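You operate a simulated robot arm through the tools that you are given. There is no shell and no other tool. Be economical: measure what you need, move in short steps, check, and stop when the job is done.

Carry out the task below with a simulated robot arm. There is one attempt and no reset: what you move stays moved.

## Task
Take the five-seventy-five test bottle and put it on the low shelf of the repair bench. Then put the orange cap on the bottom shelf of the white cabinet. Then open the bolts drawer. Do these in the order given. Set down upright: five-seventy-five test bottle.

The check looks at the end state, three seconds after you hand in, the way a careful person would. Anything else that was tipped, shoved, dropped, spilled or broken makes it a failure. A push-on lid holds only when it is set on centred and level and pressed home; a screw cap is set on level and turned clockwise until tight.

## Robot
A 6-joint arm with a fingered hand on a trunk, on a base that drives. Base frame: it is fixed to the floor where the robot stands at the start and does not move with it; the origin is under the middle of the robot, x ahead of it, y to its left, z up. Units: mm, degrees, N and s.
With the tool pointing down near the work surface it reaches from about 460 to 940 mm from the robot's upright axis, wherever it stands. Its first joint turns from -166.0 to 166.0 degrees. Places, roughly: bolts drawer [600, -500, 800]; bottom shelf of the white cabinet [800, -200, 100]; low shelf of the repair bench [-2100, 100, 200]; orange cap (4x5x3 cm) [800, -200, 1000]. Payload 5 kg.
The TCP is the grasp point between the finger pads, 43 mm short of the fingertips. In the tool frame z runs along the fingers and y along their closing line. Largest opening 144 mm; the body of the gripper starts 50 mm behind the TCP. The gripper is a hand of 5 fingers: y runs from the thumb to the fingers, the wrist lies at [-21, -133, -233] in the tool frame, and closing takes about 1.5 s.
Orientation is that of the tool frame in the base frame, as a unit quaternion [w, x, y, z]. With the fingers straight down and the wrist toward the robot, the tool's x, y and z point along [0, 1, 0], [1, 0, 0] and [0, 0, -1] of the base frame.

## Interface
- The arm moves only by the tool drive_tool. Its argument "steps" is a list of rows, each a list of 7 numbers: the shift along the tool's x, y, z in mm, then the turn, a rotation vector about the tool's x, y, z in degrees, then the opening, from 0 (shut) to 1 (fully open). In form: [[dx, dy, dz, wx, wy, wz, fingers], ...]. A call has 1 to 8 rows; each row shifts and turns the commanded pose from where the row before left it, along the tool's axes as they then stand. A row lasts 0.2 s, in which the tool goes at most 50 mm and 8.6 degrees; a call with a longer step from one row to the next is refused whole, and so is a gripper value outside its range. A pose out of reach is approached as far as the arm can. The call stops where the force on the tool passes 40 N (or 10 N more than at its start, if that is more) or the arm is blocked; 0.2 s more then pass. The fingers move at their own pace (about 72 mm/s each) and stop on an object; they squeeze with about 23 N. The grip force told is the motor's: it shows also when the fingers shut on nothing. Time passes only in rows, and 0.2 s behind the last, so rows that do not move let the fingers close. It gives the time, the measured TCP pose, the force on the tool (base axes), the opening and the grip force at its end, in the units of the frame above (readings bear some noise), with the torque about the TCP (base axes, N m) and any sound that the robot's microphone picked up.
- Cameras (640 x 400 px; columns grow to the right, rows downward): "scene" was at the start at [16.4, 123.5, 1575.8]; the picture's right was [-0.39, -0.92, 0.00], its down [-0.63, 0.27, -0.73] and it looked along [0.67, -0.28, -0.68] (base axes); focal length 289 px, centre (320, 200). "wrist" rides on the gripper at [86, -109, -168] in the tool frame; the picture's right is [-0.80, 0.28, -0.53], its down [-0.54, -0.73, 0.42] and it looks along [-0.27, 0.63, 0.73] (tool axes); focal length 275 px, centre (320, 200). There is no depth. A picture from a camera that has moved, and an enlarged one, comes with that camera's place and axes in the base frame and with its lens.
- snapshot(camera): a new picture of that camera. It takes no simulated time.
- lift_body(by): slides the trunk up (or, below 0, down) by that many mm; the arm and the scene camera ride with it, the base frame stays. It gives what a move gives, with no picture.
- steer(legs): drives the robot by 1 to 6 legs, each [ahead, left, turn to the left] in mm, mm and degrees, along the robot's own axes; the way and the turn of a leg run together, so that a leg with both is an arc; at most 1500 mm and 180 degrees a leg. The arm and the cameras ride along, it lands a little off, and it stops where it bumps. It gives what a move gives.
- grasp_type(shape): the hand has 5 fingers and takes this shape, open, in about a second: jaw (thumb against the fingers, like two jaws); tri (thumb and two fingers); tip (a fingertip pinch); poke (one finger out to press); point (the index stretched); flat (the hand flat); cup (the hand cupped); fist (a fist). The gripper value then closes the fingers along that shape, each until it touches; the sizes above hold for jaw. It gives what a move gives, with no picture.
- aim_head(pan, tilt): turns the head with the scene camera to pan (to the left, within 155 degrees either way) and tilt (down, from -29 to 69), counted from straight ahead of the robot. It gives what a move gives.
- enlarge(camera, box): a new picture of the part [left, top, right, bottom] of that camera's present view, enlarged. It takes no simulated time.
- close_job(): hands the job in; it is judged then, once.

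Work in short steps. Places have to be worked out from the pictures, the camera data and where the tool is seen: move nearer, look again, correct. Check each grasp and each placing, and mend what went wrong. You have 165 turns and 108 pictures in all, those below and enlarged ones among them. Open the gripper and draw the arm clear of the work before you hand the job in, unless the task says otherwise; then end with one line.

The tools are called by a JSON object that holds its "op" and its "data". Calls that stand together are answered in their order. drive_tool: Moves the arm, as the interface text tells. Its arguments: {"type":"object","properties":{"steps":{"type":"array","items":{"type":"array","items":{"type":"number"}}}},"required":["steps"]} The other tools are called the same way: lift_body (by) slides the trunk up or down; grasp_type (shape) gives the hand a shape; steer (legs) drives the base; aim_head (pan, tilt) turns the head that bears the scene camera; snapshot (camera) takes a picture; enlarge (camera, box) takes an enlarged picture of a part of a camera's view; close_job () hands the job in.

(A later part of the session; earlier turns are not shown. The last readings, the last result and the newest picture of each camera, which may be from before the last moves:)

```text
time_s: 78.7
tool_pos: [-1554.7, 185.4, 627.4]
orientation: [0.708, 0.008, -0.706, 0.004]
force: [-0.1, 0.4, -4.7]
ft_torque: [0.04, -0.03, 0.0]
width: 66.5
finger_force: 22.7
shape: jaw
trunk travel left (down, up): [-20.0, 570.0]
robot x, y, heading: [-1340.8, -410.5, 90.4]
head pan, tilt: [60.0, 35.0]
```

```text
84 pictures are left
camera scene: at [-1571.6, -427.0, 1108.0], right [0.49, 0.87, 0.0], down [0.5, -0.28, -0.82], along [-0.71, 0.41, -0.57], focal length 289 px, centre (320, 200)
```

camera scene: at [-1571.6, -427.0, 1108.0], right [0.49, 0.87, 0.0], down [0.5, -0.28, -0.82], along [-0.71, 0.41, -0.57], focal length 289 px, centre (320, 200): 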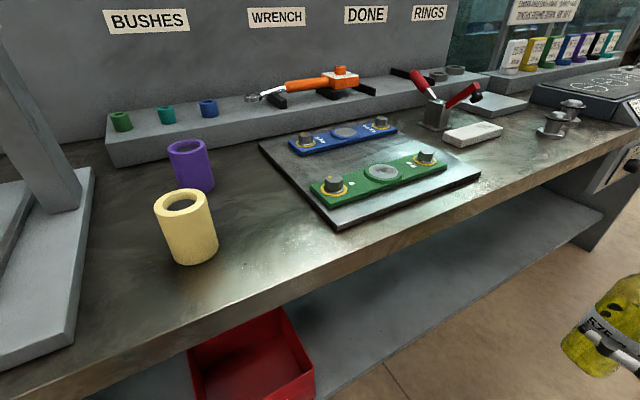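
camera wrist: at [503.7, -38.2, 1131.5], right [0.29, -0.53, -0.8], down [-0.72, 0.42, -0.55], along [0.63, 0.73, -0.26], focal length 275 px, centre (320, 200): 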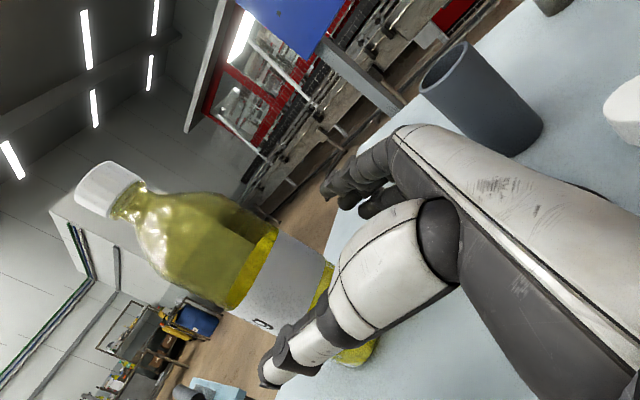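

I lower to z≈510 and shift y to ~100, still in front of the bench.

{"op": "drive_tool", "data": {"steps": [[-30, -22, 0, 0, 0, 0, 0], [-30, -22, 0, 0, 0, 0, 0], [-30, -22, 0, 0, 0, 0, 0], [-27, -20, 0, 0, 0, 0, 0]]}}

{"op": "drive_tool", "data": {"steps": [[0, 0, 40, 0, 0, 0, 0], [0, 0, 40, 0, 0, 0, 0], [0, 0, 40, 0, 0, 0, 0], [0, 0, 40, 0, 0, 0, 0]]}}

{"op": "aim_head", "data": {"pan": 45, "tilt": 45}}

{"op": "snapshot", "data": {"camera": "scene"}}

{"op": "snapshot", "data": {"camera": "wrist"}}

```text
time_s: 79.7
tool_pos: [-1555.8, 99.4, 510.0]
orientation: [0.709, 0.007, -0.706, 0.003]
force: [-0.1, -0.4, -4.7]
ft_torque: [0.03, -0.08, 0.01]
width: 66.9
finger_force: 22.7
shape: jaw
trunk travel left (down, up): [-20.0, 570.0]
robot x, y, heading: [-1343.1, -410.9, 90.3]
head pan, tilt: [60.0, 35.0]
```

```text
time_s: 80.7
tool_pos: [-1716.8, 98.4, 509.3]
orientation: [0.708, 0.008, -0.706, 0.004]
force: [1.0, 0.1, -5.8]
ft_torque: [0.1, -0.04, 0.05]
width: 66.6
finger_force: 22.6
shape: jaw
trunk travel left (down, up): [-20.0, 570.0]
robot x, y, heading: [-1337.4, -411.5, 90.2]
head pan, tilt: [60.0, 35.0]
```

```text
time_s: 81.5
tool_pos: [-1715.9, 97.8, 509.2]
orientation: [0.708, 0.008, -0.706, 0.004]
force: [-0.1, -0.4, -6.2]
ft_torque: [0.04, -0.04, 0.02]
width: 66.8
finger_force: 22.9
shape: jaw
trunk travel left (down, up): [-20.0, 570.0]
robot x, y, heading: [-1339.1, -411.4, 90.6]
head pan, tilt: [45.0, 45.0]
```

```text
83 pictures are left
camera scene: at [-1553.0, -413.5, 1093.2], right [0.7, 0.71, 0.0], down [0.5, -0.5, -0.71], along [-0.5, 0.5, -0.71], focal length 289 px, centre (320, 200)
```

scene: 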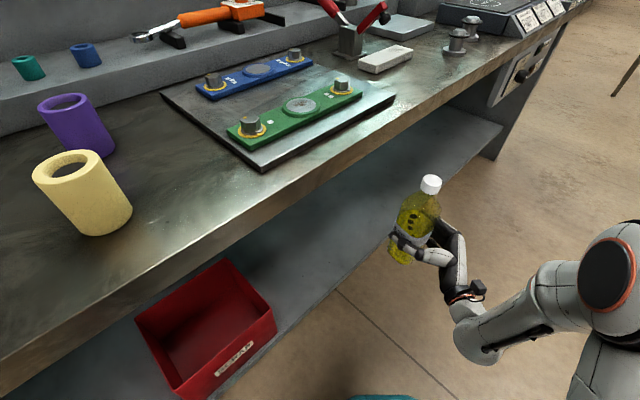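

```text
82 pictures are left
camera wrist: at [-1546.0, -8.2, 594.7], right [0.53, 0.3, -0.8], down [-0.41, -0.73, -0.55], along [-0.74, 0.62, -0.26], focal length 275 px, centre (320, 200)
```

wrist: 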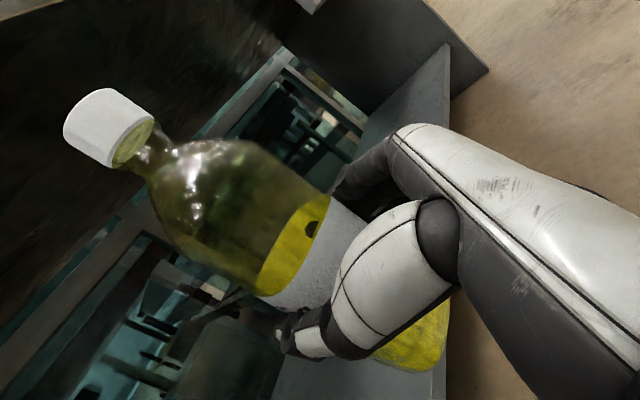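

The bottle is below bench top level and clear; I move in over the shelf to x≈-1995.

{"op": "drive_tool", "data": {"steps": [[0, 0, 40, 0, 0, 0, 0], [0, 0, 40, 0, 0, 0, 0], [0, 0, 40, 0, 0, 0, 0], [0, 0, 40, 0, 0, 0, 0], [0, 0, 40, 0, 0, 0, 0], [0, 0, 40, 0, 0, 0, 0], [0, 0, 40, 0, 0, 0, 0]]}}

{"op": "snapshot", "data": {"camera": "scene"}}

```text
time_s: 83.1
tool_pos: [-1993.7, 93.6, 510.5]
orientation: [0.708, 0.009, -0.706, 0.004]
force: [0.3, 1.1, -5.3]
ft_torque: [0.05, -0.05, 0.06]
width: 66.4
finger_force: 23.1
shape: jaw
trunk travel left (down, up): [-20.0, 570.0]
robot x, y, heading: [-1337.9, -409.1, 90.3]
head pan, tilt: [45.0, 45.0]
```

```text
81 pictures are left
camera scene: at [-1553.0, -413.3, 1093.2], right [0.7, 0.71, 0.0], down [0.5, -0.5, -0.71], along [-0.5, 0.5, -0.71], focal length 289 px, centre (320, 200)
```

scene: 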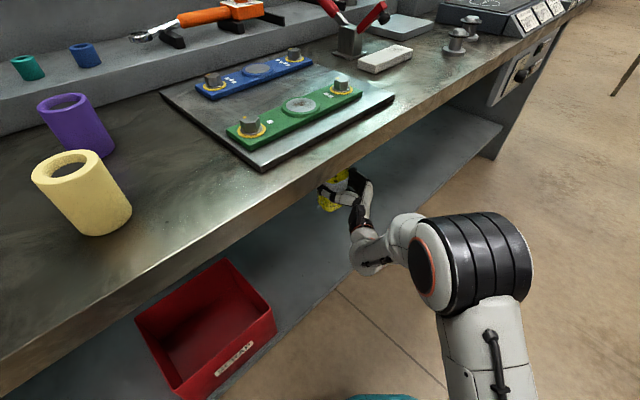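

Now lower: first 110 mm, watching force.

{"op": "drive_tool", "data": {"steps": [[-30, 0, 0, 0, 0, 0, 0], [-30, 0, 0, 0, 0, 0, 0], [-30, 0, 0, 0, 0, 0, 0], [-20, 0, 0, 0, 0, 0, 0]]}}

{"op": "aim_head", "data": {"pan": 45, "tilt": 30}}

{"op": "snapshot", "data": {"camera": "scene"}}

{"op": "snapshot", "data": {"camera": "wrist"}}

```text
time_s: 84.1
tool_pos: [-1993.9, 95.7, 401.2]
orientation: [0.708, 0.008, -0.706, 0.003]
force: [-1.1, 0.2, -4.7]
ft_torque: [0.01, -0.08, 0.02]
width: 66.4
finger_force: 22.6
shape: jaw
trunk travel left (down, up): [-20.0, 570.0]
robot x, y, heading: [-1339.1, -408.7, 90.3]
head pan, tilt: [45.0, 45.0]
```

```text
time_s: 84.8
tool_pos: [-1994.2, 94.7, 400.1]
orientation: [0.708, 0.008, -0.706, 0.004]
force: [0.1, -0.4, -5.8]
ft_torque: [0.05, -0.04, 0.03]
width: 66.2
finger_force: 22.6
shape: jaw
trunk travel left (down, up): [-20.0, 570.0]
robot x, y, heading: [-1342.1, -408.0, 90.3]
head pan, tilt: [45.0, 30.0]
```

```text
80 pictures are left
camera scene: at [-1559.6, -407.0, 1115.7], right [0.7, 0.71, 0.0], down [0.36, -0.35, -0.87], along [-0.62, 0.61, -0.5], focal length 289 px, centre (320, 200)
```

scene: 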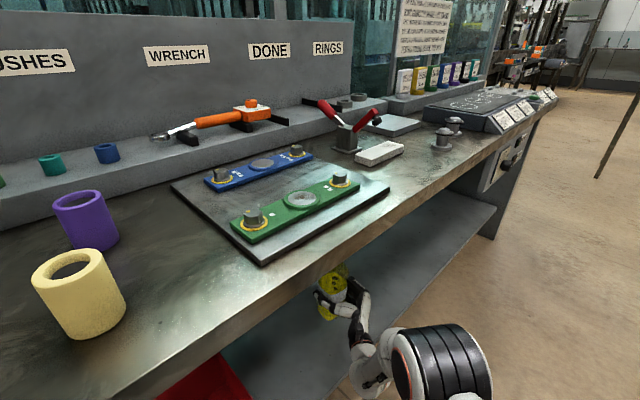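

```text
79 pictures are left
camera wrist: at [-1824.9, -11.9, 486.5], right [0.53, 0.3, -0.8], down [-0.41, -0.73, -0.55], along [-0.74, 0.62, -0.26], focal length 275 px, centre (320, 200)
```

wrist: 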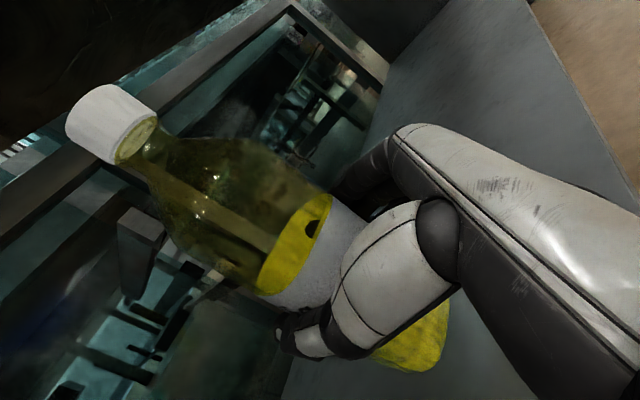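

Still free and above the shelf. I continue lowering in 10 mm steps with force watched.

{"op": "drive_tool", "data": {"steps": [[-15, 0, 0, 0, 0, 0, 0], [-15, 0, 0, 0, 0, 0, 0], [-10, 0, 0, 0, 0, 0, 0], [-10, 0, 0, 0, 0, 0, 0]]}}

{"op": "drive_tool", "data": {"steps": [[-8, 0, 0, 0, 0, 0, 0], [-8, 0, 0, 0, 0, 0, 0]]}}

{"op": "drive_tool", "data": {"steps": [[-6, 0, 0, 0, 0, 0, 0], [-6, 0, 0, 0, 0, 0, 0]]}}

{"op": "snapshot", "data": {"camera": "wrist"}}

```text
time_s: 85.8
tool_pos: [-1994.0, 95.5, 351.6]
orientation: [0.708, 0.009, -0.706, 0.004]
force: [0.1, 0.2, -4.8]
ft_torque: [0.07, -0.07, -0.01]
width: 66.0
finger_force: 23.3
shape: jaw
trunk travel left (down, up): [-20.0, 570.0]
robot x, y, heading: [-1342.2, -410.3, 90.4]
head pan, tilt: [45.0, 30.0]
```

```text
time_s: 86.5
tool_pos: [-1993.8, 94.0, 334.5]
orientation: [0.709, 0.007, -0.706, 0.003]
force: [-0.3, 0.0, -5.2]
ft_torque: [0.07, 0.01, 0.01]
width: 66.6
finger_force: 22.7
shape: jaw
trunk travel left (down, up): [-20.0, 570.0]
robot x, y, heading: [-1342.2, -415.3, 90.0]
head pan, tilt: [45.0, 30.0]
```

```text
time_s: 87.0
tool_pos: [-1995.5, 92.5, 328.5]
orientation: [0.71, 0.009, -0.704, 0.003]
force: [-3.0, -0.7, 8.1]
ft_torque: [0.16, -0.09, 0.04]
width: 65.9
finger_force: 22.9
shape: jaw
trunk travel left (down, up): [-20.0, 570.0]
robot x, y, heading: [-1338.8, -409.4, 90.3]
head pan, tilt: [45.0, 30.0]
```

```text
78 pictures are left
camera wrist: at [-1826.2, -13.0, 411.9], right [0.52, 0.3, -0.8], down [-0.42, -0.73, -0.55], along [-0.74, 0.62, -0.26], focal length 275 px, centre (320, 200)
```

wrist: 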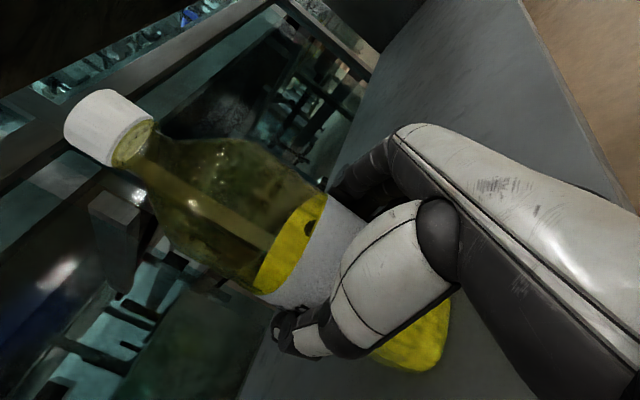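

Contact with the shelf at TCP z≈328. I relieve the press slightly and open the hand.

{"op": "drive_tool", "data": {"steps": [[4, 0, 0, 0, 0, 0, 0], [0, 0, 0, 0, 0, 0, 0]]}}

{"op": "drive_tool", "data": {"steps": [[0, 0, 0, 0, 0, 0, 0.6], [0, 0, 0, 0, 0, 0, 0.8], [0, 0, 0, 0, 0, 0, 1], [0, 0, 0, 0, 0, 0, 1], [0, 0, 0, 0, 0, 0, 1], [0, 0, 0, 0, 0, 0, 1]]}}

{"op": "snapshot", "data": {"camera": "wrist"}}

```text
time_s: 87.7
tool_pos: [-1994.8, 94.1, 329.3]
orientation: [0.708, 0.008, -0.706, 0.003]
force: [-3.0, 0.8, 4.5]
ft_torque: [0.29, 0.05, 0.05]
width: 66.0
finger_force: 23.5
shape: jaw
trunk travel left (down, up): [-20.0, 570.0]
robot x, y, heading: [-1341.9, -409.3, 90.3]
head pan, tilt: [45.0, 30.0]
```

```text
time_s: 89.0
tool_pos: [-1994.7, 92.8, 328.2]
orientation: [0.708, 0.007, -0.706, 0.003]
force: [0.1, 0.6, 0.3]
ft_torque: [0.01, -0.01, -0.02]
width: 143.6
finger_force: 0.0
shape: jaw
trunk travel left (down, up): [-20.0, 570.0]
robot x, y, heading: [-1340.3, -407.6, 90.4]
head pan, tilt: [45.0, 30.0]
```

```text
77 pictures are left
camera wrist: at [-1825.2, -13.3, 413.2], right [0.53, 0.3, -0.8], down [-0.41, -0.73, -0.55], along [-0.74, 0.62, -0.26], focal length 275 px, centre (320, 200)
```

wrist: 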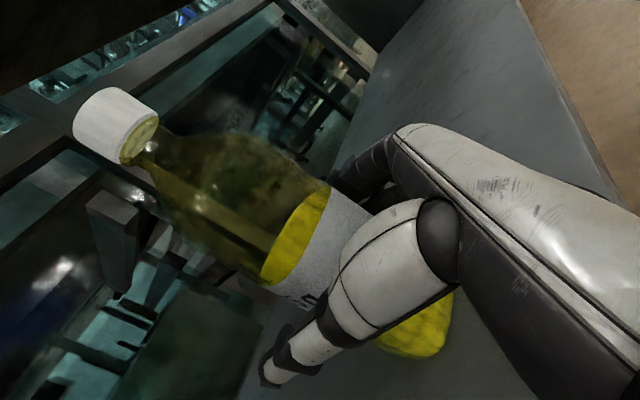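

Released, bottle still standing. I withdraw straight back along −z and look.

{"op": "drive_tool", "data": {"steps": [[0, 0, -20, 0, 0, 0, 1], [0, 0, -30, 0, 0, 0, 1], [0, 0, -40, 0, 0, 0, 1], [0, 0, -40, 0, 0, 0, 1], [0, 0, -40, 0, 0, 0, 1], [0, 0, -40, 0, 0, 0, 1]]}}

{"op": "snapshot", "data": {"camera": "wrist"}}

```text
time_s: 90.5
tool_pos: [-1784.3, 99.2, 326.7]
orientation: [0.708, 0.008, -0.706, 0.004]
force: [-0.8, -0.8, 0.6]
ft_torque: [0.05, 0.02, -0.03]
width: 143.7
finger_force: 0.1
shape: jaw
trunk travel left (down, up): [-20.0, 570.0]
robot x, y, heading: [-1338.6, -408.9, 90.5]
head pan, tilt: [45.0, 30.0]
```

```text
76 pictures are left
camera wrist: at [-1615.2, -7.4, 411.7], right [0.53, 0.3, -0.8], down [-0.41, -0.73, -0.55], along [-0.74, 0.61, -0.26], focal length 275 px, centre (320, 200)
```

wrist: 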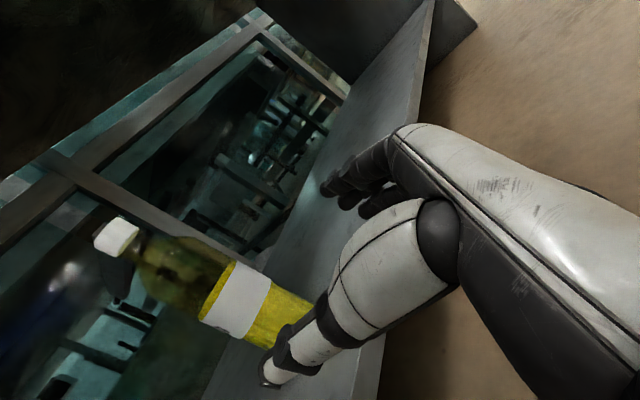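

The bottle stands upright on the shelf. I withdraw fully, raise the arm, and drive away.

{"op": "drive_tool", "data": {"steps": [[0, 0, -45, 0, 0, 0, 1], [0, 0, -45, 0, 0, 0, 1], [0, 0, -45, 0, 0, 0, 1], [0, 0, -45, 0, 0, 0, 1], [0, 0, -45, 0, 0, 0, 1], [0, 0, -45, 0, 0, 0, 1]]}}

{"op": "steer", "data": {"legs": [[0, -550, 0]]}}

{"op": "drive_tool", "data": {"steps": [[45, 0, 0, 0, 0, 0, 1], [45, 0, 0, 0, 0, 0, 1], [45, 0, 0, 0, 0, 0, 1], [45, 0, 0, 0, 0, 0, 1], [45, 0, 0, 0, 0, 0, 1], [45, 0, 0, 0, 0, 0, 1]]}}

{"op": "aim_head", "data": {"pan": 80, "tilt": 25}}

{"op": "snapshot", "data": {"camera": "scene"}}

```text
time_s: 91.8
tool_pos: [-1512.9, 102.1, 325.9]
orientation: [0.709, 0.008, -0.706, 0.005]
force: [-1.1, 0.4, -0.8]
ft_torque: [0.0, -0.02, 0.05]
width: 143.9
finger_force: 0.0
shape: jaw
trunk travel left (down, up): [-20.0, 570.0]
robot x, y, heading: [-1341.0, -408.8, 90.3]
head pan, tilt: [45.0, 30.0]
```

```text
time_s: 95.0
tool_pos: [-962.9, 104.7, 324.6]
orientation: [0.708, 0.006, -0.706, 0.003]
force: [-0.5, -0.3, -1.1]
ft_torque: [0.04, 0.0, -0.01]
width: 143.8
finger_force: 0.0
shape: jaw
trunk travel left (down, up): [-20.0, 570.0]
robot x, y, heading: [-792.0, -409.7, 90.2]
head pan, tilt: [45.0, 30.0]
```

```text
time_s: 96.4
tool_pos: [-963.2, 103.5, 597.1]
orientation: [0.708, 0.007, -0.706, 0.003]
force: [-0.4, 0.6, -0.6]
ft_torque: [-0.02, 0.07, 0.02]
width: 143.6
finger_force: 0.0
shape: jaw
trunk travel left (down, up): [-20.0, 570.0]
robot x, y, heading: [-792.2, -405.3, 90.0]
head pan, tilt: [45.0, 30.0]
```

```text
time_s: 97.4
tool_pos: [-963.2, 103.7, 597.2]
orientation: [0.708, 0.007, -0.706, 0.003]
force: [0.6, -0.3, 0.4]
ft_torque: [0.02, 0.01, -0.04]
width: 144.2
finger_force: 0.0
shape: jaw
trunk travel left (down, up): [-20.0, 570.0]
robot x, y, heading: [-790.6, -404.8, 90.1]
head pan, tilt: [80.0, 25.0]
```

```text
75 pictures are left
camera scene: at [-1037.6, -452.3, 1123.8], right [0.17, 0.99, 0.0], down [0.42, -0.07, -0.91], along [-0.89, 0.16, -0.42], focal length 289 px, centre (320, 200)
```

scene: 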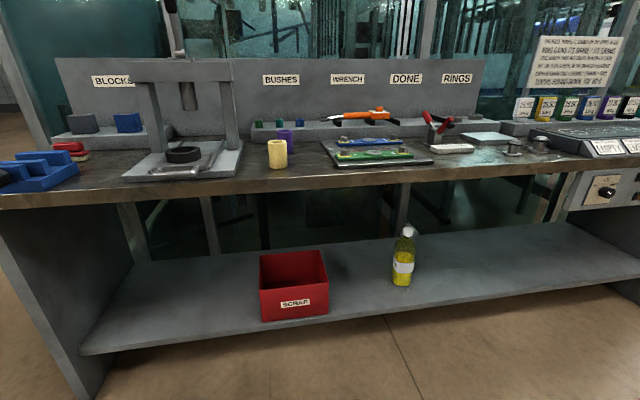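

Bottle is upright on the low shelf. Now I turn to face the cabinet and view its shelves from a low camera.

{"op": "steer", "data": {"legs": [[0, 0, -90], [300, 0, 0]]}}

{"op": "aim_head", "data": {"pan": 5, "tilt": 35}}

{"op": "snapshot", "data": {"camera": "scene"}}

```text
time_s: 103.3
tool_pos: [22.1, -227.3, 596.9]
orientation: [-0.505, 0.492, 0.506, 0.497]
force: [0.1, -0.3, -0.4]
ft_torque: [0.03, 0.0, -0.01]
width: 143.5
finger_force: 0.1
shape: jaw
trunk travel left (down, up): [-20.0, 570.0]
robot x, y, heading: [-491.1, -402.9, 0.5]
head pan, tilt: [80.0, 25.0]
```

```text
time_s: 104.8
tool_pos: [22.3, -229.2, 597.2]
orientation: [-0.505, 0.493, 0.505, 0.497]
force: [0.5, 0.4, 0.7]
ft_torque: [0.02, 0.03, -0.02]
width: 144.0
finger_force: 0.1
shape: jaw
trunk travel left (down, up): [-20.0, 570.0]
robot x, y, heading: [-487.5, -400.8, 0.6]
head pan, tilt: [5.0, 35.0]
```

```text
74 pictures are left
camera scene: at [-462.5, -240.6, 1108.1], right [0.1, -1.0, 0.0], down [-0.57, -0.06, -0.82], along [0.82, 0.08, -0.57], focal length 289 px, centre (320, 200)
```

scene: 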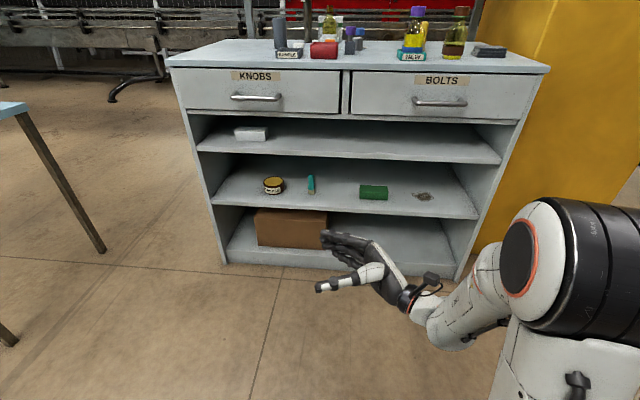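

The bottom shelf has a ~250 mm gap, so a tilted hand can enter. I try the "tip" shape and look at how the fingers sit.

{"op": "grasp_type", "data": {"shape": "tip"}}

{"op": "enlarge", "data": {"camera": "scene", "box": [290, 200, 450, 300]}}

{"op": "snapshot", "data": {"camera": "wrist"}}

```text
time_s: 105.7
tool_pos: [23.2, -228.6, 597.0]
orientation: [-0.505, 0.493, 0.505, 0.497]
force: [-0.2, 0.0, 0.3]
ft_torque: [0.03, -0.04, 0.02]
width: 144.2
finger_force: 0.1
shape: tip
trunk travel left (down, up): [-20.0, 570.0]
robot x, y, heading: [-488.7, -405.3, 0.6]
head pan, tilt: [5.0, 35.0]
```

```text
4.00 times, centred on (370, 250) of scene
camera zoom: at [-462.5, -240.7, 1108.1], right [0.1, -1.0, 0.0], down [-0.57, -0.06, -0.82], along [0.82, 0.08, -0.57], focal length 1155 px, centre (120, 0)
```

zoom: 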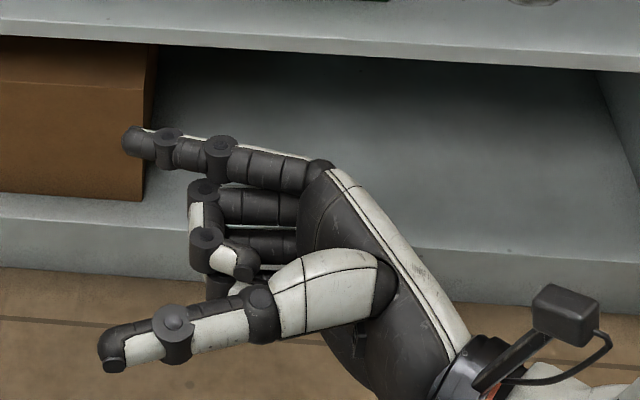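

```text
72 pictures are left
camera wrist: at [-83.2, -398.9, 682.4], right [0.3, -0.52, -0.8], down [-0.73, 0.41, -0.55], along [0.61, 0.75, -0.26], focal length 275 px, centre (320, 200)
```

wrist: 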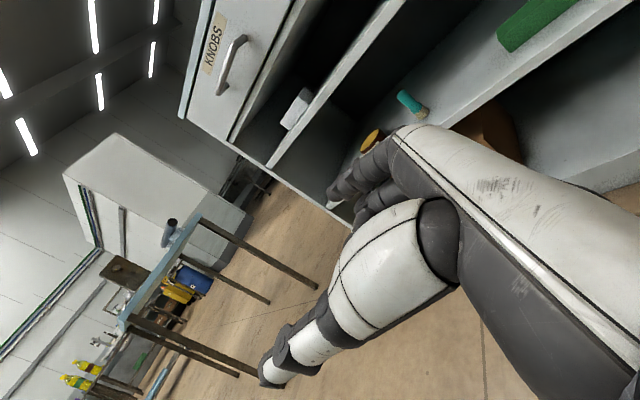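

In tip shape the index is on the +x side, so tilting the hand to the right (index lowest) suits both picking and placing the cap flat. I raise the trunk and swing the hand through down to a right-tilt of 45°.

{"op": "lift_body", "data": {"by": 400}}

{"op": "lift_body", "data": {"by": 80}}

{"op": "drive_tool", "data": {"steps": [[0, 0, 0, 0, -8, 0, 1], [0, 0, 0, 0, -8, 0, 1], [0, 0, 0, 0, -8, 0, 1], [0, 0, 0, 0, -8, 0, 1], [0, 0, 0, 0, -8, 0, 1], [0, 0, 0, 0, -8, 0, 1], [0, 0, 0, 0, -8, 0, 1], [0, 0, 0, 0, -8, 0, 1]]}}

{"op": "drive_tool", "data": {"steps": [[0, 0, 0, 0, -8, 0, 1], [0, 0, 0, 0, -8, 0, 1], [0, 0, 0, 0, -8, 0, 1], [0, 0, 0, 0, -8, 0, 1], [0, 0, 0, 0, -8, 0, 1], [0, 0, 0, 0, -8, 0, 1]]}}

```text
time_s: 109.5
tool_pos: [22.7, -227.5, 997.7]
orientation: [-0.505, 0.492, 0.506, 0.496]
force: [0.0, 0.1, -0.6]
ft_torque: [0.0, 0.01, 0.0]
width: 144.0
finger_force: 0.1
shape: tip
trunk travel left (down, up): [-420.0, 170.0]
robot x, y, heading: [-487.1, -403.3, 0.8]
head pan, tilt: [5.0, 35.0]
```

```text
time_s: 110.7
tool_pos: [22.0, -226.9, 1077.7]
orientation: [-0.505, 0.492, 0.506, 0.497]
force: [0.5, -0.6, -1.3]
ft_torque: [-0.06, -0.05, 0.01]
width: 143.9
finger_force: 0.1
shape: tip
trunk travel left (down, up): [-500.0, 90.0]
robot x, y, heading: [-491.8, -403.2, 0.4]
head pan, tilt: [5.0, 35.0]
```

```text
time_s: 112.5
tool_pos: [21.5, -228.3, 1079.4]
orientation: [-0.159, 0.681, 0.696, 0.161]
force: [-0.2, 0.3, -1.3]
ft_torque: [0.0, -0.03, -0.01]
width: 143.8
finger_force: 0.0
shape: tip
trunk travel left (down, up): [-500.0, 90.0]
robot x, y, heading: [-491.4, -407.0, 0.5]
head pan, tilt: [5.0, 35.0]
```

```text
time_s: 113.9
tool_pos: [20.9, -226.6, 1078.8]
orientation: [0.138, 0.687, 0.701, -0.131]
force: [-0.3, 0.2, 0.7]
ft_torque: [0.0, 0.03, -0.04]
width: 144.0
finger_force: 0.1
shape: tip
trunk travel left (down, up): [-500.0, 90.0]
robot x, y, heading: [-490.6, -405.9, 0.6]
head pan, tilt: [5.0, 35.0]
```

{"op": "drive_tool", "data": {"steps": [[0, 0, 0, 0, -8, 0, 1], [0, 0, 0, 0, -8, 0, 1], [0, 0, 0, 0, -7, 0, 1]]}}

{"op": "drive_tool", "data": {"steps": [[-33, 0, 33, 0, 0, 0, 1], [-33, 0, 33, 0, 0, 0, 1], [-33, 0, 33, 0, 0, 0, 1], [-33, 0, 33, 0, 0, 0, 1], [-33, 0, 33, 0, 0, 0, 1], [-33, 0, 33, 0, 0, 0, 1], [-33, 0, 33, 0, 0, 0, 1], [-33, 0, 33, 0, 0, 0, 1]]}}

{"op": "drive_tool", "data": {"steps": [[-33, 0, 33, 0, 0, 0, 1], [-33, 0, 33, 0, 0, 0, 1], [-33, 0, 33, 0, 0, 0, 1], [-33, 0, 33, 0, 0, 0, 1], [-33, 0, 33, 0, 0, 0, 1], [-33, 0, 33, 0, 0, 0, 1]]}}

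```text
time_s: 114.7
tool_pos: [21.7, -227.8, 1077.6]
orientation: [0.275, 0.647, 0.66, -0.265]
force: [-0.1, -1.3, 0.0]
ft_torque: [0.01, -0.02, -0.02]
width: 144.2
finger_force: 0.1
shape: tip
trunk travel left (down, up): [-500.0, 90.0]
robot x, y, heading: [-491.3, -407.2, 0.8]
head pan, tilt: [5.0, 35.0]
```

```text
time_s: 116.5
tool_pos: [27.4, -599.6, 1074.1]
orientation: [0.274, 0.647, 0.661, -0.264]
force: [-0.8, -0.9, 0.6]
ft_torque: [-0.03, -0.03, 0.0]
width: 143.9
finger_force: 0.2
shape: tip
trunk travel left (down, up): [-500.0, 90.0]
robot x, y, heading: [-491.5, -402.8, 0.7]
head pan, tilt: [5.0, 35.0]
```

```text
time_s: 117.9
tool_pos: [27.3, -869.1, 1072.7]
orientation: [0.273, 0.617, 0.67, -0.308]
force: [0.7, 1.4, -1.0]
ft_torque: [-0.07, 0.08, -0.02]
width: 143.8
finger_force: 0.0
shape: tip
out of reach, approached as far as the arm can: row 5, 6
trunk travel left (down, up): [-500.0, 90.0]
robot x, y, heading: [-489.5, -407.1, 0.4]
head pan, tilt: [5.0, 35.0]
```

The right side is limited. New plan: pick tool-down with slight left tilt in tip shape, then place on the shelf with the proven left-pointing hand. I come back to tool-down.

{"op": "drive_tool", "data": {"steps": [[33, 0, -33, 0, 0, 0, 1], [33, 0, -33, 0, 0, 0, 1], [33, 0, -33, 0, 0, 0, 1], [33, 0, -33, 0, 0, 0, 1], [33, 0, -33, 0, 0, 0, 1], [33, 0, -33, 0, 0, 0, 1]]}}

{"op": "drive_tool", "data": {"steps": [[0, 0, 0, -0.5, 8.1, 0.73, 1], [0, 0, 0, -0.5, 8.1, 0.73, 1], [0, 0, 0, -0.5, 8.1, 0.73, 1], [0, 0, 0, -0.5, 8.1, 0.73, 1], [0, 0, 0, -0.5, 8.1, 0.73, 1], [0, 0, 0, -0.5, 8.1, 0.73, 1]]}}

{"op": "drive_tool", "data": {"steps": [[0, 0, -20, 0, 0, 8, 0.6], [0, 0, -20, 0, 0, 8, 0.6], [0, 0, -20, 0, 0, 8, 0.6], [0, 0, -20, 0, 0, 8, 0.6], [0, 0, 0, 0, 0, 8, 0.6], [0, 0, 0, 0, 0, 5, 0.6]]}}

```text
time_s: 119.3
tool_pos: [27.7, -596.5, 1073.2]
orientation: [0.275, 0.648, 0.66, -0.264]
force: [0.3, -0.2, 0.0]
ft_torque: [0.02, -0.03, 0.03]
width: 144.0
finger_force: 0.0
shape: tip
out of reach, approached as far as the arm can: row 1
trunk travel left (down, up): [-500.0, 90.0]
robot x, y, heading: [-490.2, -402.4, 0.6]
head pan, tilt: [5.0, 35.0]
```

```text
time_s: 120.7
tool_pos: [28.3, -597.4, 1074.3]
orientation: [0.004, 0.716, 0.697, 0.053]
force: [-0.3, -0.7, 0.3]
ft_torque: [-0.03, -0.03, 0.02]
width: 143.7
finger_force: 0.1
shape: tip
trunk travel left (down, up): [-500.0, 90.0]
robot x, y, heading: [-487.0, -403.4, 0.3]
head pan, tilt: [5.0, 35.0]
```

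```text
time_s: 122.1
tool_pos: [22.5, -601.9, 1153.6]
orientation: [-0.016, 0.928, 0.37, 0.05]
force: [-0.3, 0.3, -0.6]
ft_torque: [-0.01, 0.0, 0.01]
width: 86.8
finger_force: 0.1
shape: tip
trunk travel left (down, up): [-500.0, 90.0]
robot x, y, heading: [-487.2, -401.9, 0.8]
head pan, tilt: [5.0, 35.0]
```

Now I drive to the cabinet front with the hand held high.

{"op": "steer", "data": {"legs": [[0, 400, 0], [480, 0, 0]]}}

{"op": "aim_head", "data": {"pan": -15, "tilt": 45}}

{"op": "snapshot", "data": {"camera": "scene"}}

```text
time_s: 127.0
tool_pos: [492.6, -205.9, 1153.3]
orientation: [-0.016, 0.93, 0.365, 0.05]
force: [-0.2, -0.1, 1.2]
ft_torque: [-0.02, 0.0, 0.0]
width: 87.0
finger_force: 0.1
shape: tip
trunk travel left (down, up): [-500.0, 90.0]
robot x, y, heading: [-18.4, -4.3, -0.0]
head pan, tilt: [5.0, 35.0]
```

```text
time_s: 127.8
tool_pos: [493.3, -206.0, 1152.8]
orientation: [-0.016, 0.93, 0.364, 0.05]
force: [1.0, 0.2, 0.5]
ft_torque: [0.01, 0.01, -0.03]
width: 86.6
finger_force: 0.0
shape: tip
trunk travel left (down, up): [-500.0, 90.0]
robot x, y, heading: [-18.8, 1.1, 0.0]
head pan, tilt: [-15.0, 45.0]
```

```text
71 pictures are left
camera scene: at [2.8, 131.8, 1573.3], right [-0.26, -0.97, 0.0], down [-0.68, 0.18, -0.71], along [0.68, -0.18, -0.71], focal length 289 px, centre (320, 200)
```

scene: 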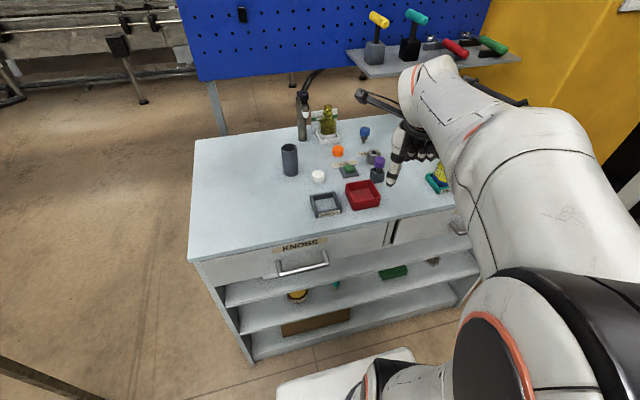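

The cap is at about (828, -152). I move the hand above it at z≈1130.

{"op": "drive_tool", "data": {"steps": [[34.9, 23.6, 6.3, 0, 0, 0, 0.6], [34.9, 23.6, 6.3, 0, 0, 0, 0.6], [34.9, 23.6, 6.3, 0, 0, 0, 0.6], [34.9, 23.6, 6.3, 0, 0, 0, 0.6], [34.9, 23.6, 6.3, 0, 0, 0, 0.6], [34.9, 23.6, 6.3, 0, 0, 0, 0.6], [34.9, 23.6, 6.3, 0, 0, 0, 0.6], [34.9, 23.6, 6.3, 0, 0, 0, 0.6]]}}

{"op": "enlarge", "data": {"camera": "scene", "box": [240, 80, 480, 230]}}

{"op": "snapshot", "data": {"camera": "wrist"}}

```text
time_s: 129.6
tool_pos: [828.3, -150.6, 1131.7]
orientation: [-0.016, 0.929, 0.366, 0.049]
force: [0.1, 0.8, 0.2]
ft_torque: [-0.02, 0.01, -0.02]
width: 86.8
finger_force: 0.1
shape: tip
trunk travel left (down, up): [-500.0, 90.0]
robot x, y, heading: [-14.7, -2.6, 0.0]
head pan, tilt: [-15.0, 45.0]
```

```text
2.67 times, centred on (360, 155) of scene
camera zoom: at [3.8, 131.8, 1573.2], right [-0.26, -0.97, 0.0], down [-0.68, 0.18, -0.71], along [0.68, -0.18, -0.71], focal length 770 px, centre (213, 320)
```

zoom: 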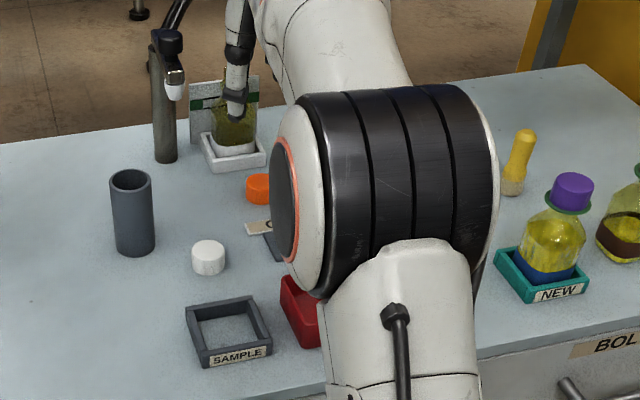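

```text
69 pictures are left
camera wrist: at [805.1, -24.5, 1306.4], right [-0.43, -0.78, 0.45], down [-0.85, 0.19, -0.48], along [0.29, -0.59, -0.75], focal length 275 px, centre (320, 200)
```

wrist: 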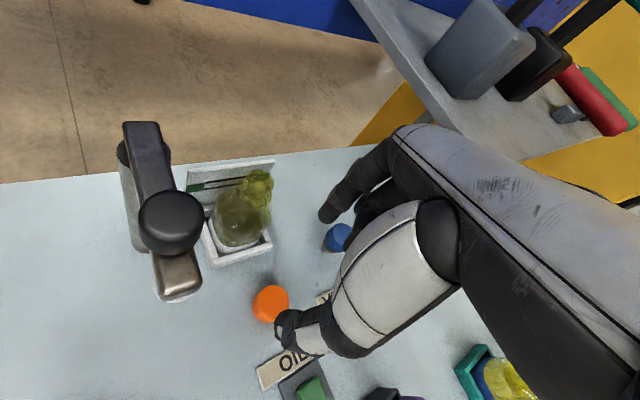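

The hand is over the cap. I descend ~100 mm and look again.

{"op": "drive_tool", "data": {"steps": [[-4.5, -0.5, 33, 0, 0, 0, 0.6], [-4.5, -0.5, 33, 0, 0, 0, 0.6], [-4.5, -0.5, 33, 0, 0, 0, 0.6]]}}

{"op": "enlarge", "data": {"camera": "wrist", "box": [180, 150, 420, 400]}}

{"op": "aim_head", "data": {"pan": -5, "tilt": 40}}

{"op": "snapshot", "data": {"camera": "scene"}}

```text
time_s: 130.4
tool_pos: [825.9, -154.2, 1033.3]
orientation: [-0.016, 0.93, 0.365, 0.05]
force: [0.3, 0.3, 1.5]
ft_torque: [-0.04, 0.03, 0.01]
width: 86.7
finger_force: 0.1
shape: tip
trunk travel left (down, up): [-500.0, 90.0]
robot x, y, heading: [-16.0, -2.7, 0.0]
head pan, tilt: [-15.0, 45.0]
```

```text
1.60 times, centred on (300, 275) of wrist
camera zoom: at [800.3, -29.0, 1207.9], right [-0.43, -0.78, 0.45], down [-0.85, 0.19, -0.48], along [0.29, -0.59, -0.75], focal length 440 px, centre (352, 80)
```

zoom: 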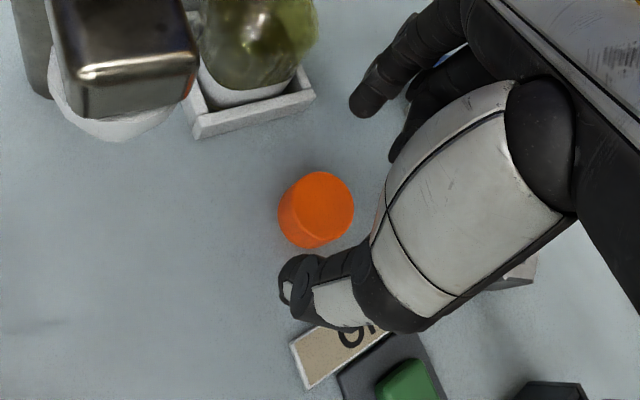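

```text
time_s: 131.1
tool_pos: [824.3, -155.0, 1032.5]
orientation: [-0.016, 0.93, 0.364, 0.049]
force: [0.4, 0.1, 1.1]
ft_torque: [0.03, 0.02, 0.0]
width: 86.8
finger_force: 0.0
shape: tip
trunk travel left (down, up): [-500.0, 90.0]
robot x, y, heading: [-12.5, -4.8, 0.1]
head pan, tilt: [-5.0, 40.0]
```

```text
67 pictures are left
camera scene: at [8.9, 145.4, 1580.5], right [-0.09, -1.0, 0.0], down [-0.64, 0.06, -0.77], along [0.76, -0.07, -0.64], focal length 289 px, centre (320, 200)
```

scene: 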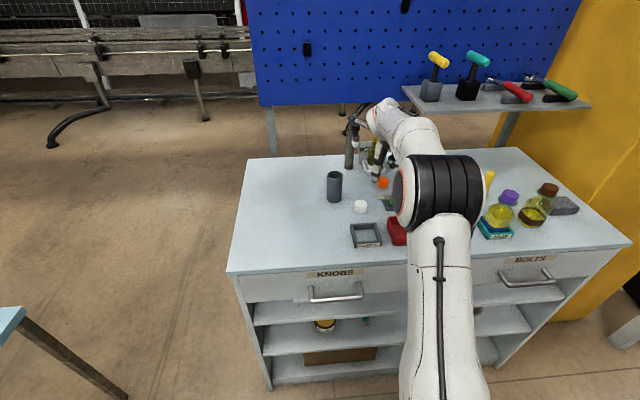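

The tips' midpoint is about 6 mm off the cap axis; I correct this while descending so the tips come to z≈952.

{"op": "drive_tool", "data": {"steps": [[-5.5, -0.7, 15, 0, 0, 0, 0.6], [-5.5, -0.7, 12, 0, 0, 0, 0.6], [0, 0, 10, 0, 0, 0, 0.6]]}}

{"op": "enlarge", "data": {"camera": "wrist", "box": [180, 150, 420, 400]}}

{"op": "enlarge", "data": {"camera": "scene", "box": [320, 120, 440, 220]}}

```text
time_s: 131.9
tool_pos: [819.4, -157.6, 996.5]
orientation: [-0.017, 0.93, 0.364, 0.049]
force: [-1.0, -0.1, 0.8]
ft_torque: [0.0, 0.01, 0.0]
width: 86.8
finger_force: 0.1
shape: tip
trunk travel left (down, up): [-500.0, 90.0]
robot x, y, heading: [-15.4, 1.1, 0.2]
head pan, tilt: [-5.0, 40.0]
```

```text
1.60 times, centred on (300, 275) of wrist
camera zoom: at [794.1, -32.0, 1171.0], right [-0.43, -0.78, 0.45], down [-0.85, 0.19, -0.48], along [0.29, -0.59, -0.75], focal length 440 px, centre (352, 80)
```

zoom: 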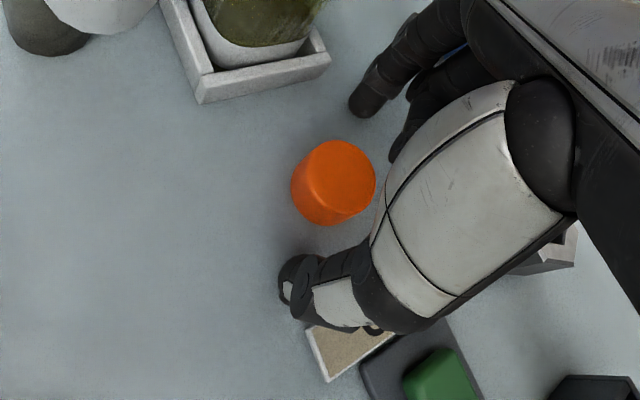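

```text
4.00 times, centred on (380, 170) of scene
camera zoom: at [9.0, 145.4, 1580.5], right [-0.09, -1.0, 0.0], down [-0.64, 0.06, -0.77], along [0.76, -0.07, -0.64], focal length 1155 px, centre (80, 320)
```

zoom: 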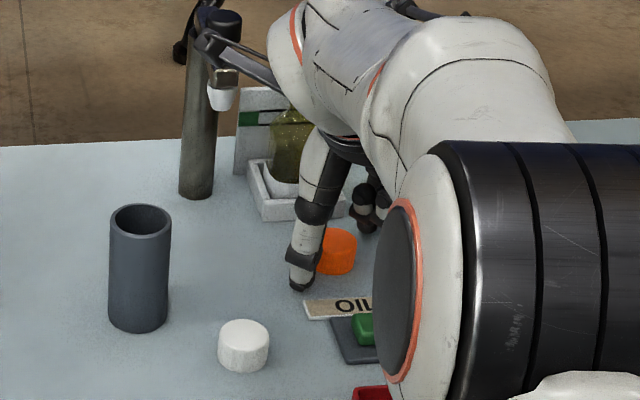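

Thumb and index straddle the cap. I close.

{"op": "drive_tool", "data": {"steps": [[0, 0, 0, 0, 0, 0, 0], [0, 0, 0, 0, 0, 0, 0], [0, 0, 0, 0, 0, 0, 0], [0, 0, 0, 0, 0, 0, 0], [0, 0, 0, 0, 0, 0, 0], [0, 0, 0, 0, 0, 0, 0], [0, 0, 0, 0, 0, 0, 0]]}}

{"op": "enlarge", "data": {"camera": "wrist", "box": [180, 150, 420, 400]}}

```text
time_s: 133.5
tool_pos: [819.2, -158.6, 996.0]
orientation: [-0.015, 0.93, 0.365, 0.05]
force: [-0.2, 0.8, 0.3]
ft_torque: [0.0, 0.01, 0.0]
width: 34.1
finger_force: 23.0
shape: tip
trunk travel left (down, up): [-500.0, 90.0]
robot x, y, heading: [-13.9, -1.4, -0.0]
head pan, tilt: [-5.0, 40.0]
```

```text
1.60 times, centred on (300, 275) of wrist
camera zoom: at [794.2, -32.0, 1171.1], right [-0.43, -0.78, 0.45], down [-0.85, 0.19, -0.48], along [0.29, -0.59, -0.75], focal length 440 px, centre (352, 80)
```

zoom: 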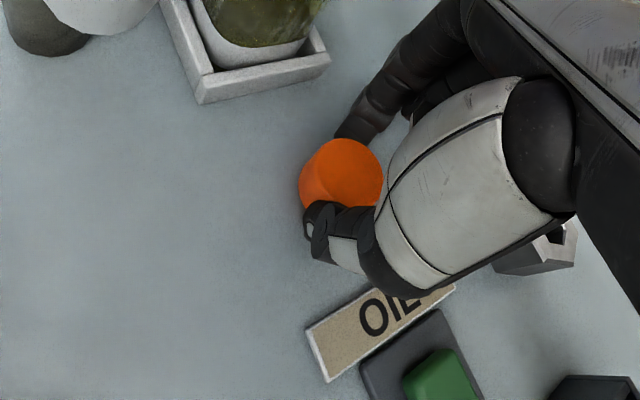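

Cap gripped (34 mm, 23 N). I lift it vertically ~110 mm and verify.

{"op": "drive_tool", "data": {"steps": [[0, 0, -20, 0, 0, 0, 0], [0, 0, -40, 0, 0, 0, 0], [0, 0, -40, 0, 0, 0, 0], [0, 0, -40, 0, 0, 0, 0], [0, 0, -20, 0, 0, 0, 0]]}}

{"op": "snapshot", "data": {"camera": "wrist"}}

```text
time_s: 134.7
tool_pos: [807.1, -168.8, 1154.3]
orientation: [-0.016, 0.93, 0.365, 0.05]
force: [0.0, -0.3, -0.7]
ft_torque: [0.01, 0.02, -0.03]
width: 34.1
finger_force: 22.9
shape: tip
trunk travel left (down, up): [-500.0, 90.0]
robot x, y, heading: [-14.5, -4.7, 0.1]
head pan, tilt: [-5.0, 40.0]
```

```text
63 pictures are left
camera wrist: at [783.0, -42.0, 1329.3], right [-0.43, -0.78, 0.45], down [-0.85, 0.19, -0.48], along [0.29, -0.59, -0.75], focal length 275 px, centre (320, 200)
```

wrist: 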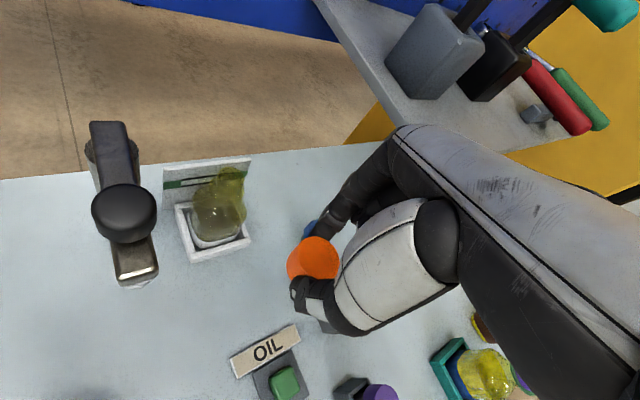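

The cap is held. I retract, back off, then unroll the hand and go to the left-tilted orientation.

{"op": "drive_tool", "data": {"steps": [[-34.9, -23.6, -6.3, 0, 0, 0, 0], [-34.9, -23.6, -6.3, 0, 0, 0, 0], [-34.9, -23.6, -6.3, 0, 0, 0, 0], [-34.9, -23.6, -6.3, 0, 0, 0, 0], [-34.9, -23.6, -6.3, 0, 0, 0, 0], [-34.9, -23.6, -6.3, 0, 0, 0, 0]]}}

{"op": "steer", "data": {"legs": [[-650, 0, 0]]}}

{"op": "drive_tool", "data": {"steps": [[0, 0, 0, 0, 0, -8, 0], [0, 0, 0, 0, 0, -8, 0], [0, 0, 0, 0, 0, -8, 0], [0, 0, 0, 0, 0, -8, 0], [0, 0, 0, 0, 0, -8, 0], [0, 0, 0, 0, 0, -5, 0]]}}

{"op": "drive_tool", "data": {"steps": [[0, 0, 0, 0, 8, 0, 0], [0, 0, 0, 0, 8, 0, 0], [0, 0, 0, 0, 8, 0, 0], [0, 0, 0, 0, 8, 0, 0], [0, 0, 0, 0, 8, 0, 0], [0, 0, 0, 0, 8, 0, 0]]}}

```text
time_s: 136.1
tool_pos: [552.9, -208.5, 1168.6]
orientation: [-0.016, 0.93, 0.364, 0.05]
force: [-0.1, 0.1, 0.5]
ft_torque: [-0.03, -0.03, -0.02]
width: 34.1
finger_force: 23.3
shape: tip
trunk travel left (down, up): [-500.0, 90.0]
robot x, y, heading: [-14.5, -3.8, 0.2]
head pan, tilt: [-5.0, 40.0]
```

```text
time_s: 139.8
tool_pos: [-94.3, -203.2, 1169.7]
orientation: [-0.017, 0.926, 0.374, 0.05]
force: [0.1, 0.1, 0.7]
ft_torque: [0.01, -0.03, 0.0]
width: 33.9
finger_force: 23.2
shape: tip
trunk travel left (down, up): [-500.0, 90.0]
robot x, y, heading: [-668.4, -8.6, 1.4]
head pan, tilt: [-5.0, 40.0]
```

```text
time_s: 141.2
tool_pos: [-92.7, -203.6, 1168.9]
orientation: [0.004, 0.712, 0.7, 0.053]
force: [0.2, -0.7, -0.4]
ft_torque: [0.0, 0.04, 0.01]
width: 34.1
finger_force: 22.7
shape: tip
trunk travel left (down, up): [-500.0, 90.0]
robot x, y, heading: [-668.3, -10.1, 1.4]
head pan, tilt: [-5.0, 40.0]
```

```text
time_s: 142.6
tool_pos: [-93.5, -204.2, 1169.3]
orientation: [-0.281, 0.628, 0.641, 0.339]
force: [-0.8, -0.1, -0.6]
ft_torque: [-0.01, 0.02, 0.0]
width: 33.7
finger_force: 22.9
shape: tip
trunk travel left (down, up): [-500.0, 90.0]
robot x, y, heading: [-664.5, -11.6, 1.2]
head pan, tilt: [-5.0, 40.0]
```

Hand is tilted ~52° to the left with cap held. I turn so the cabinet is at the robot's left and position alongside it.

{"op": "steer", "data": {"legs": [[0, 0, -91], [-230, 0, 0], [0, 700, 0]]}}

{"op": "lift_body", "data": {"by": -400}}

{"op": "lift_body", "data": {"by": -95}}

{"op": "aim_head", "data": {"pan": 75, "tilt": 40}}

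{"op": "snapshot", "data": {"camera": "scene"}}

```text
time_s: 151.6
tool_pos: [-179.0, -353.3, 1169.0]
orientation: [0.047, 0.898, -0.004, 0.437]
force: [0.5, 0.1, -0.5]
ft_torque: [0.0, 0.01, -0.01]
width: 34.1
finger_force: 23.2
shape: tip
trunk travel left (down, up): [-500.0, 90.0]
robot x, y, heading: [33.7, 215.5, -90.5]
head pan, tilt: [-5.0, 40.0]
```

```text
time_s: 155.4
tool_pos: [-179.7, -354.5, 768.7]
orientation: [0.047, 0.898, -0.004, 0.438]
force: [-0.7, -0.5, -0.5]
ft_torque: [-0.01, 0.03, -0.02]
width: 34.4
finger_force: 23.7
shape: tip
trunk travel left (down, up): [-100.0, 490.0]
robot x, y, heading: [30.9, 215.8, -90.3]
head pan, tilt: [-5.0, 40.0]
```

```text
time_s: 156.7
tool_pos: [-178.1, -354.3, 674.0]
orientation: [0.046, 0.898, -0.004, 0.438]
force: [-0.3, -1.1, 0.4]
ft_torque: [0.0, -0.01, -0.01]
width: 34.1
finger_force: 23.3
shape: tip
trunk travel left (down, up): [-5.0, 585.0]
robot x, y, heading: [31.2, 213.7, -90.7]
head pan, tilt: [-5.0, 40.0]
```

```text
time_s: 158.2
tool_pos: [-179.3, -354.2, 673.6]
orientation: [0.046, 0.898, -0.003, 0.437]
force: [-0.3, -0.1, 0.1]
ft_torque: [-0.01, -0.05, 0.02]
width: 33.8
finger_force: 23.0
shape: tip
trunk travel left (down, up): [-5.0, 585.0]
robot x, y, heading: [30.5, 212.8, -90.4]
head pan, tilt: [75.0, 40.0]
```

```text
62 pictures are left
camera scene: at [269.0, 250.5, 1085.5], right [-0.27, -0.96, 0.0], down [-0.62, 0.17, -0.77], along [0.74, -0.2, -0.64], focal length 289 px, centre (320, 200)
```

scene: 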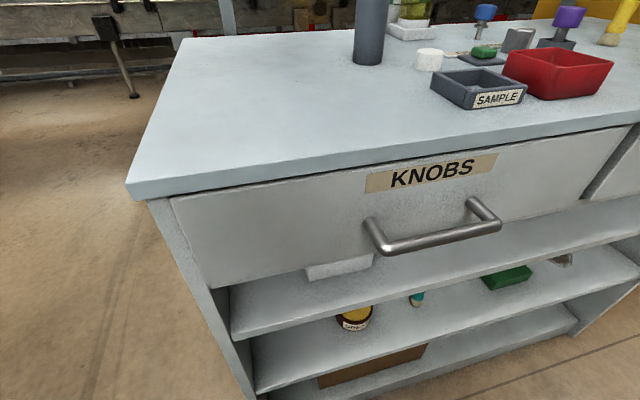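

Front edge of the top is x≈485. I lower the hand toward shelf height in open space.

{"op": "drive_tool", "data": {"steps": [[-35.3, -3.6, 27.6, 0, 0, 0, 0], [-35.3, -3.6, 27.6, 0, 0, 0, 0], [-35.3, -3.6, 27.6, 0, 0, 0, 0], [-35.3, -3.6, 27.6, 0, 0, 0, 0], [-35.3, -3.6, 27.6, 0, 0, 0, 0], [-35.3, -3.6, 27.6, 0, 0, 0, 0]]}}

{"op": "drive_tool", "data": {"steps": [[-35.3, -3.6, 27.6, 0, 0, 0, 0], [-35.3, -3.6, 27.6, 0, 0, 0, 0], [-35.3, -3.6, 27.6, 0, 0, 0, 0]]}}

```text
time_s: 159.6
tool_pos: [-181.0, -354.2, 406.2]
orientation: [0.046, 0.898, -0.004, 0.437]
force: [0.0, 0.4, 1.9]
ft_torque: [0.01, 0.1, 0.0]
width: 34.0
finger_force: 22.7
shape: tip
trunk travel left (down, up): [-5.0, 585.0]
robot x, y, heading: [28.4, 214.3, -90.5]
head pan, tilt: [75.0, 40.0]
```

```text
time_s: 160.4
tool_pos: [-177.7, -355.5, 270.9]
orientation: [0.047, 0.899, -0.003, 0.436]
force: [-0.3, -0.2, 1.0]
ft_torque: [0.07, 0.1, 0.05]
width: 34.0
finger_force: 23.0
shape: tip
trunk travel left (down, up): [-5.0, 585.0]
robot x, y, heading: [31.1, 213.3, -90.6]
head pan, tilt: [75.0, 40.0]
```

Reach is fine down here. I move toward the cabinet front (x≈370).

{"op": "drive_tool", "data": {"steps": [[27.8, -2, 35.3, 0, 0, 0, 0], [27.8, -2, 35.3, 0, 0, 0, 0], [27.8, -2, 35.3, 0, 0, 0, 0], [27.8, -2, 35.3, 0, 0, 0, 0], [27.8, -2, 35.3, 0, 0, 0, 0], [27.8, -2, 35.3, 0, 0, 0, 0]]}}

{"op": "drive_tool", "data": {"steps": [[27.8, -2, 35.3, 0, 0, 0, 0], [27.8, -2, 35.3, 0, 0, 0, 0], [27.8, -2, 35.3, 0, 0, 0, 0], [27.8, -2, 35.3, 0, 0, 0, 0], [27.8, -2, 35.3, 0, 0, 0, 0]]}}

{"op": "aim_head", "data": {"pan": 35, "tilt": 50}}

{"op": "snapshot", "data": {"camera": "scene"}}

{"op": "snapshot", "data": {"camera": "wrist"}}

```text
time_s: 161.8
tool_pos: [90.9, -357.4, 269.3]
orientation: [0.046, 0.898, -0.005, 0.437]
force: [-1.0, -0.3, -0.3]
ft_torque: [0.0, 0.03, 0.06]
width: 34.0
finger_force: 23.0
shape: tip
trunk travel left (down, up): [-5.0, 585.0]
robot x, y, heading: [33.2, 212.6, -90.3]
head pan, tilt: [75.0, 40.0]
```

```text
time_s: 163.0
tool_pos: [313.4, -353.8, 266.6]
orientation: [0.046, 0.898, -0.004, 0.438]
force: [-1.1, 1.1, -0.2]
ft_torque: [0.02, 0.02, 0.0]
width: 33.6
finger_force: 23.0
shape: tip
trunk travel left (down, up): [-5.0, 585.0]
robot x, y, heading: [28.9, 216.2, -90.3]
head pan, tilt: [75.0, 40.0]
```

```text
time_s: 164.1
tool_pos: [313.5, -353.6, 267.1]
orientation: [0.046, 0.899, -0.003, 0.436]
force: [-0.1, 0.1, -0.5]
ft_torque: [0.02, 0.0, 0.0]
width: 34.1
finger_force: 23.4
shape: tip
trunk travel left (down, up): [-5.0, 585.0]
robot x, y, heading: [32.3, 216.7, -90.3]
head pan, tilt: [35.0, 50.0]
```

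```text
61 pictures are left
camera scene: at [231.0, 209.8, 1071.3], right [-0.82, -0.57, 0.0], down [-0.44, 0.63, -0.64], along [0.37, -0.53, -0.77], focal length 289 px, centre (320, 200)
```

scene: 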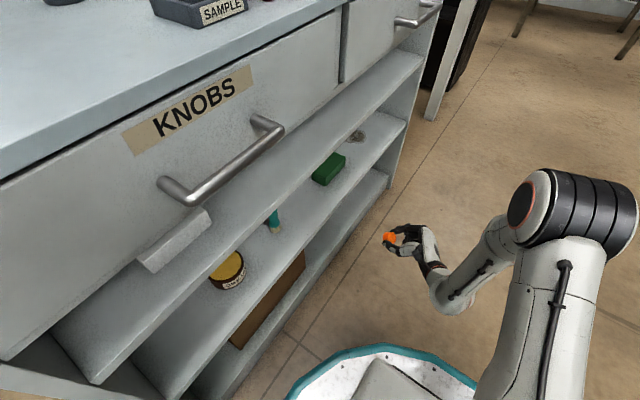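

```text
60 pictures are left
camera wrist: at [240.9, -229.1, 429.6], right [-0.93, -0.26, -0.27], down [0.03, 0.67, -0.74], along [0.38, -0.7, -0.61], focal length 275 px, centre (320, 200)
```

wrist: 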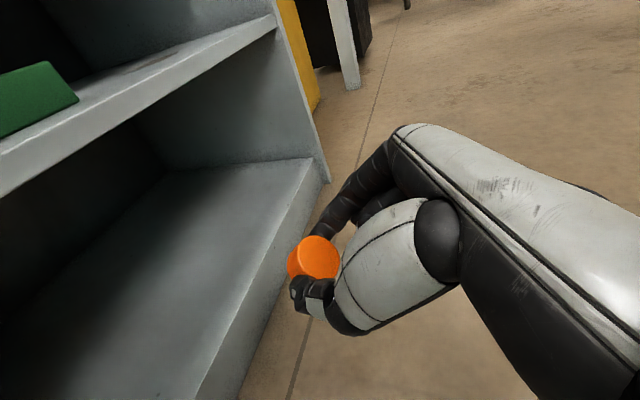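

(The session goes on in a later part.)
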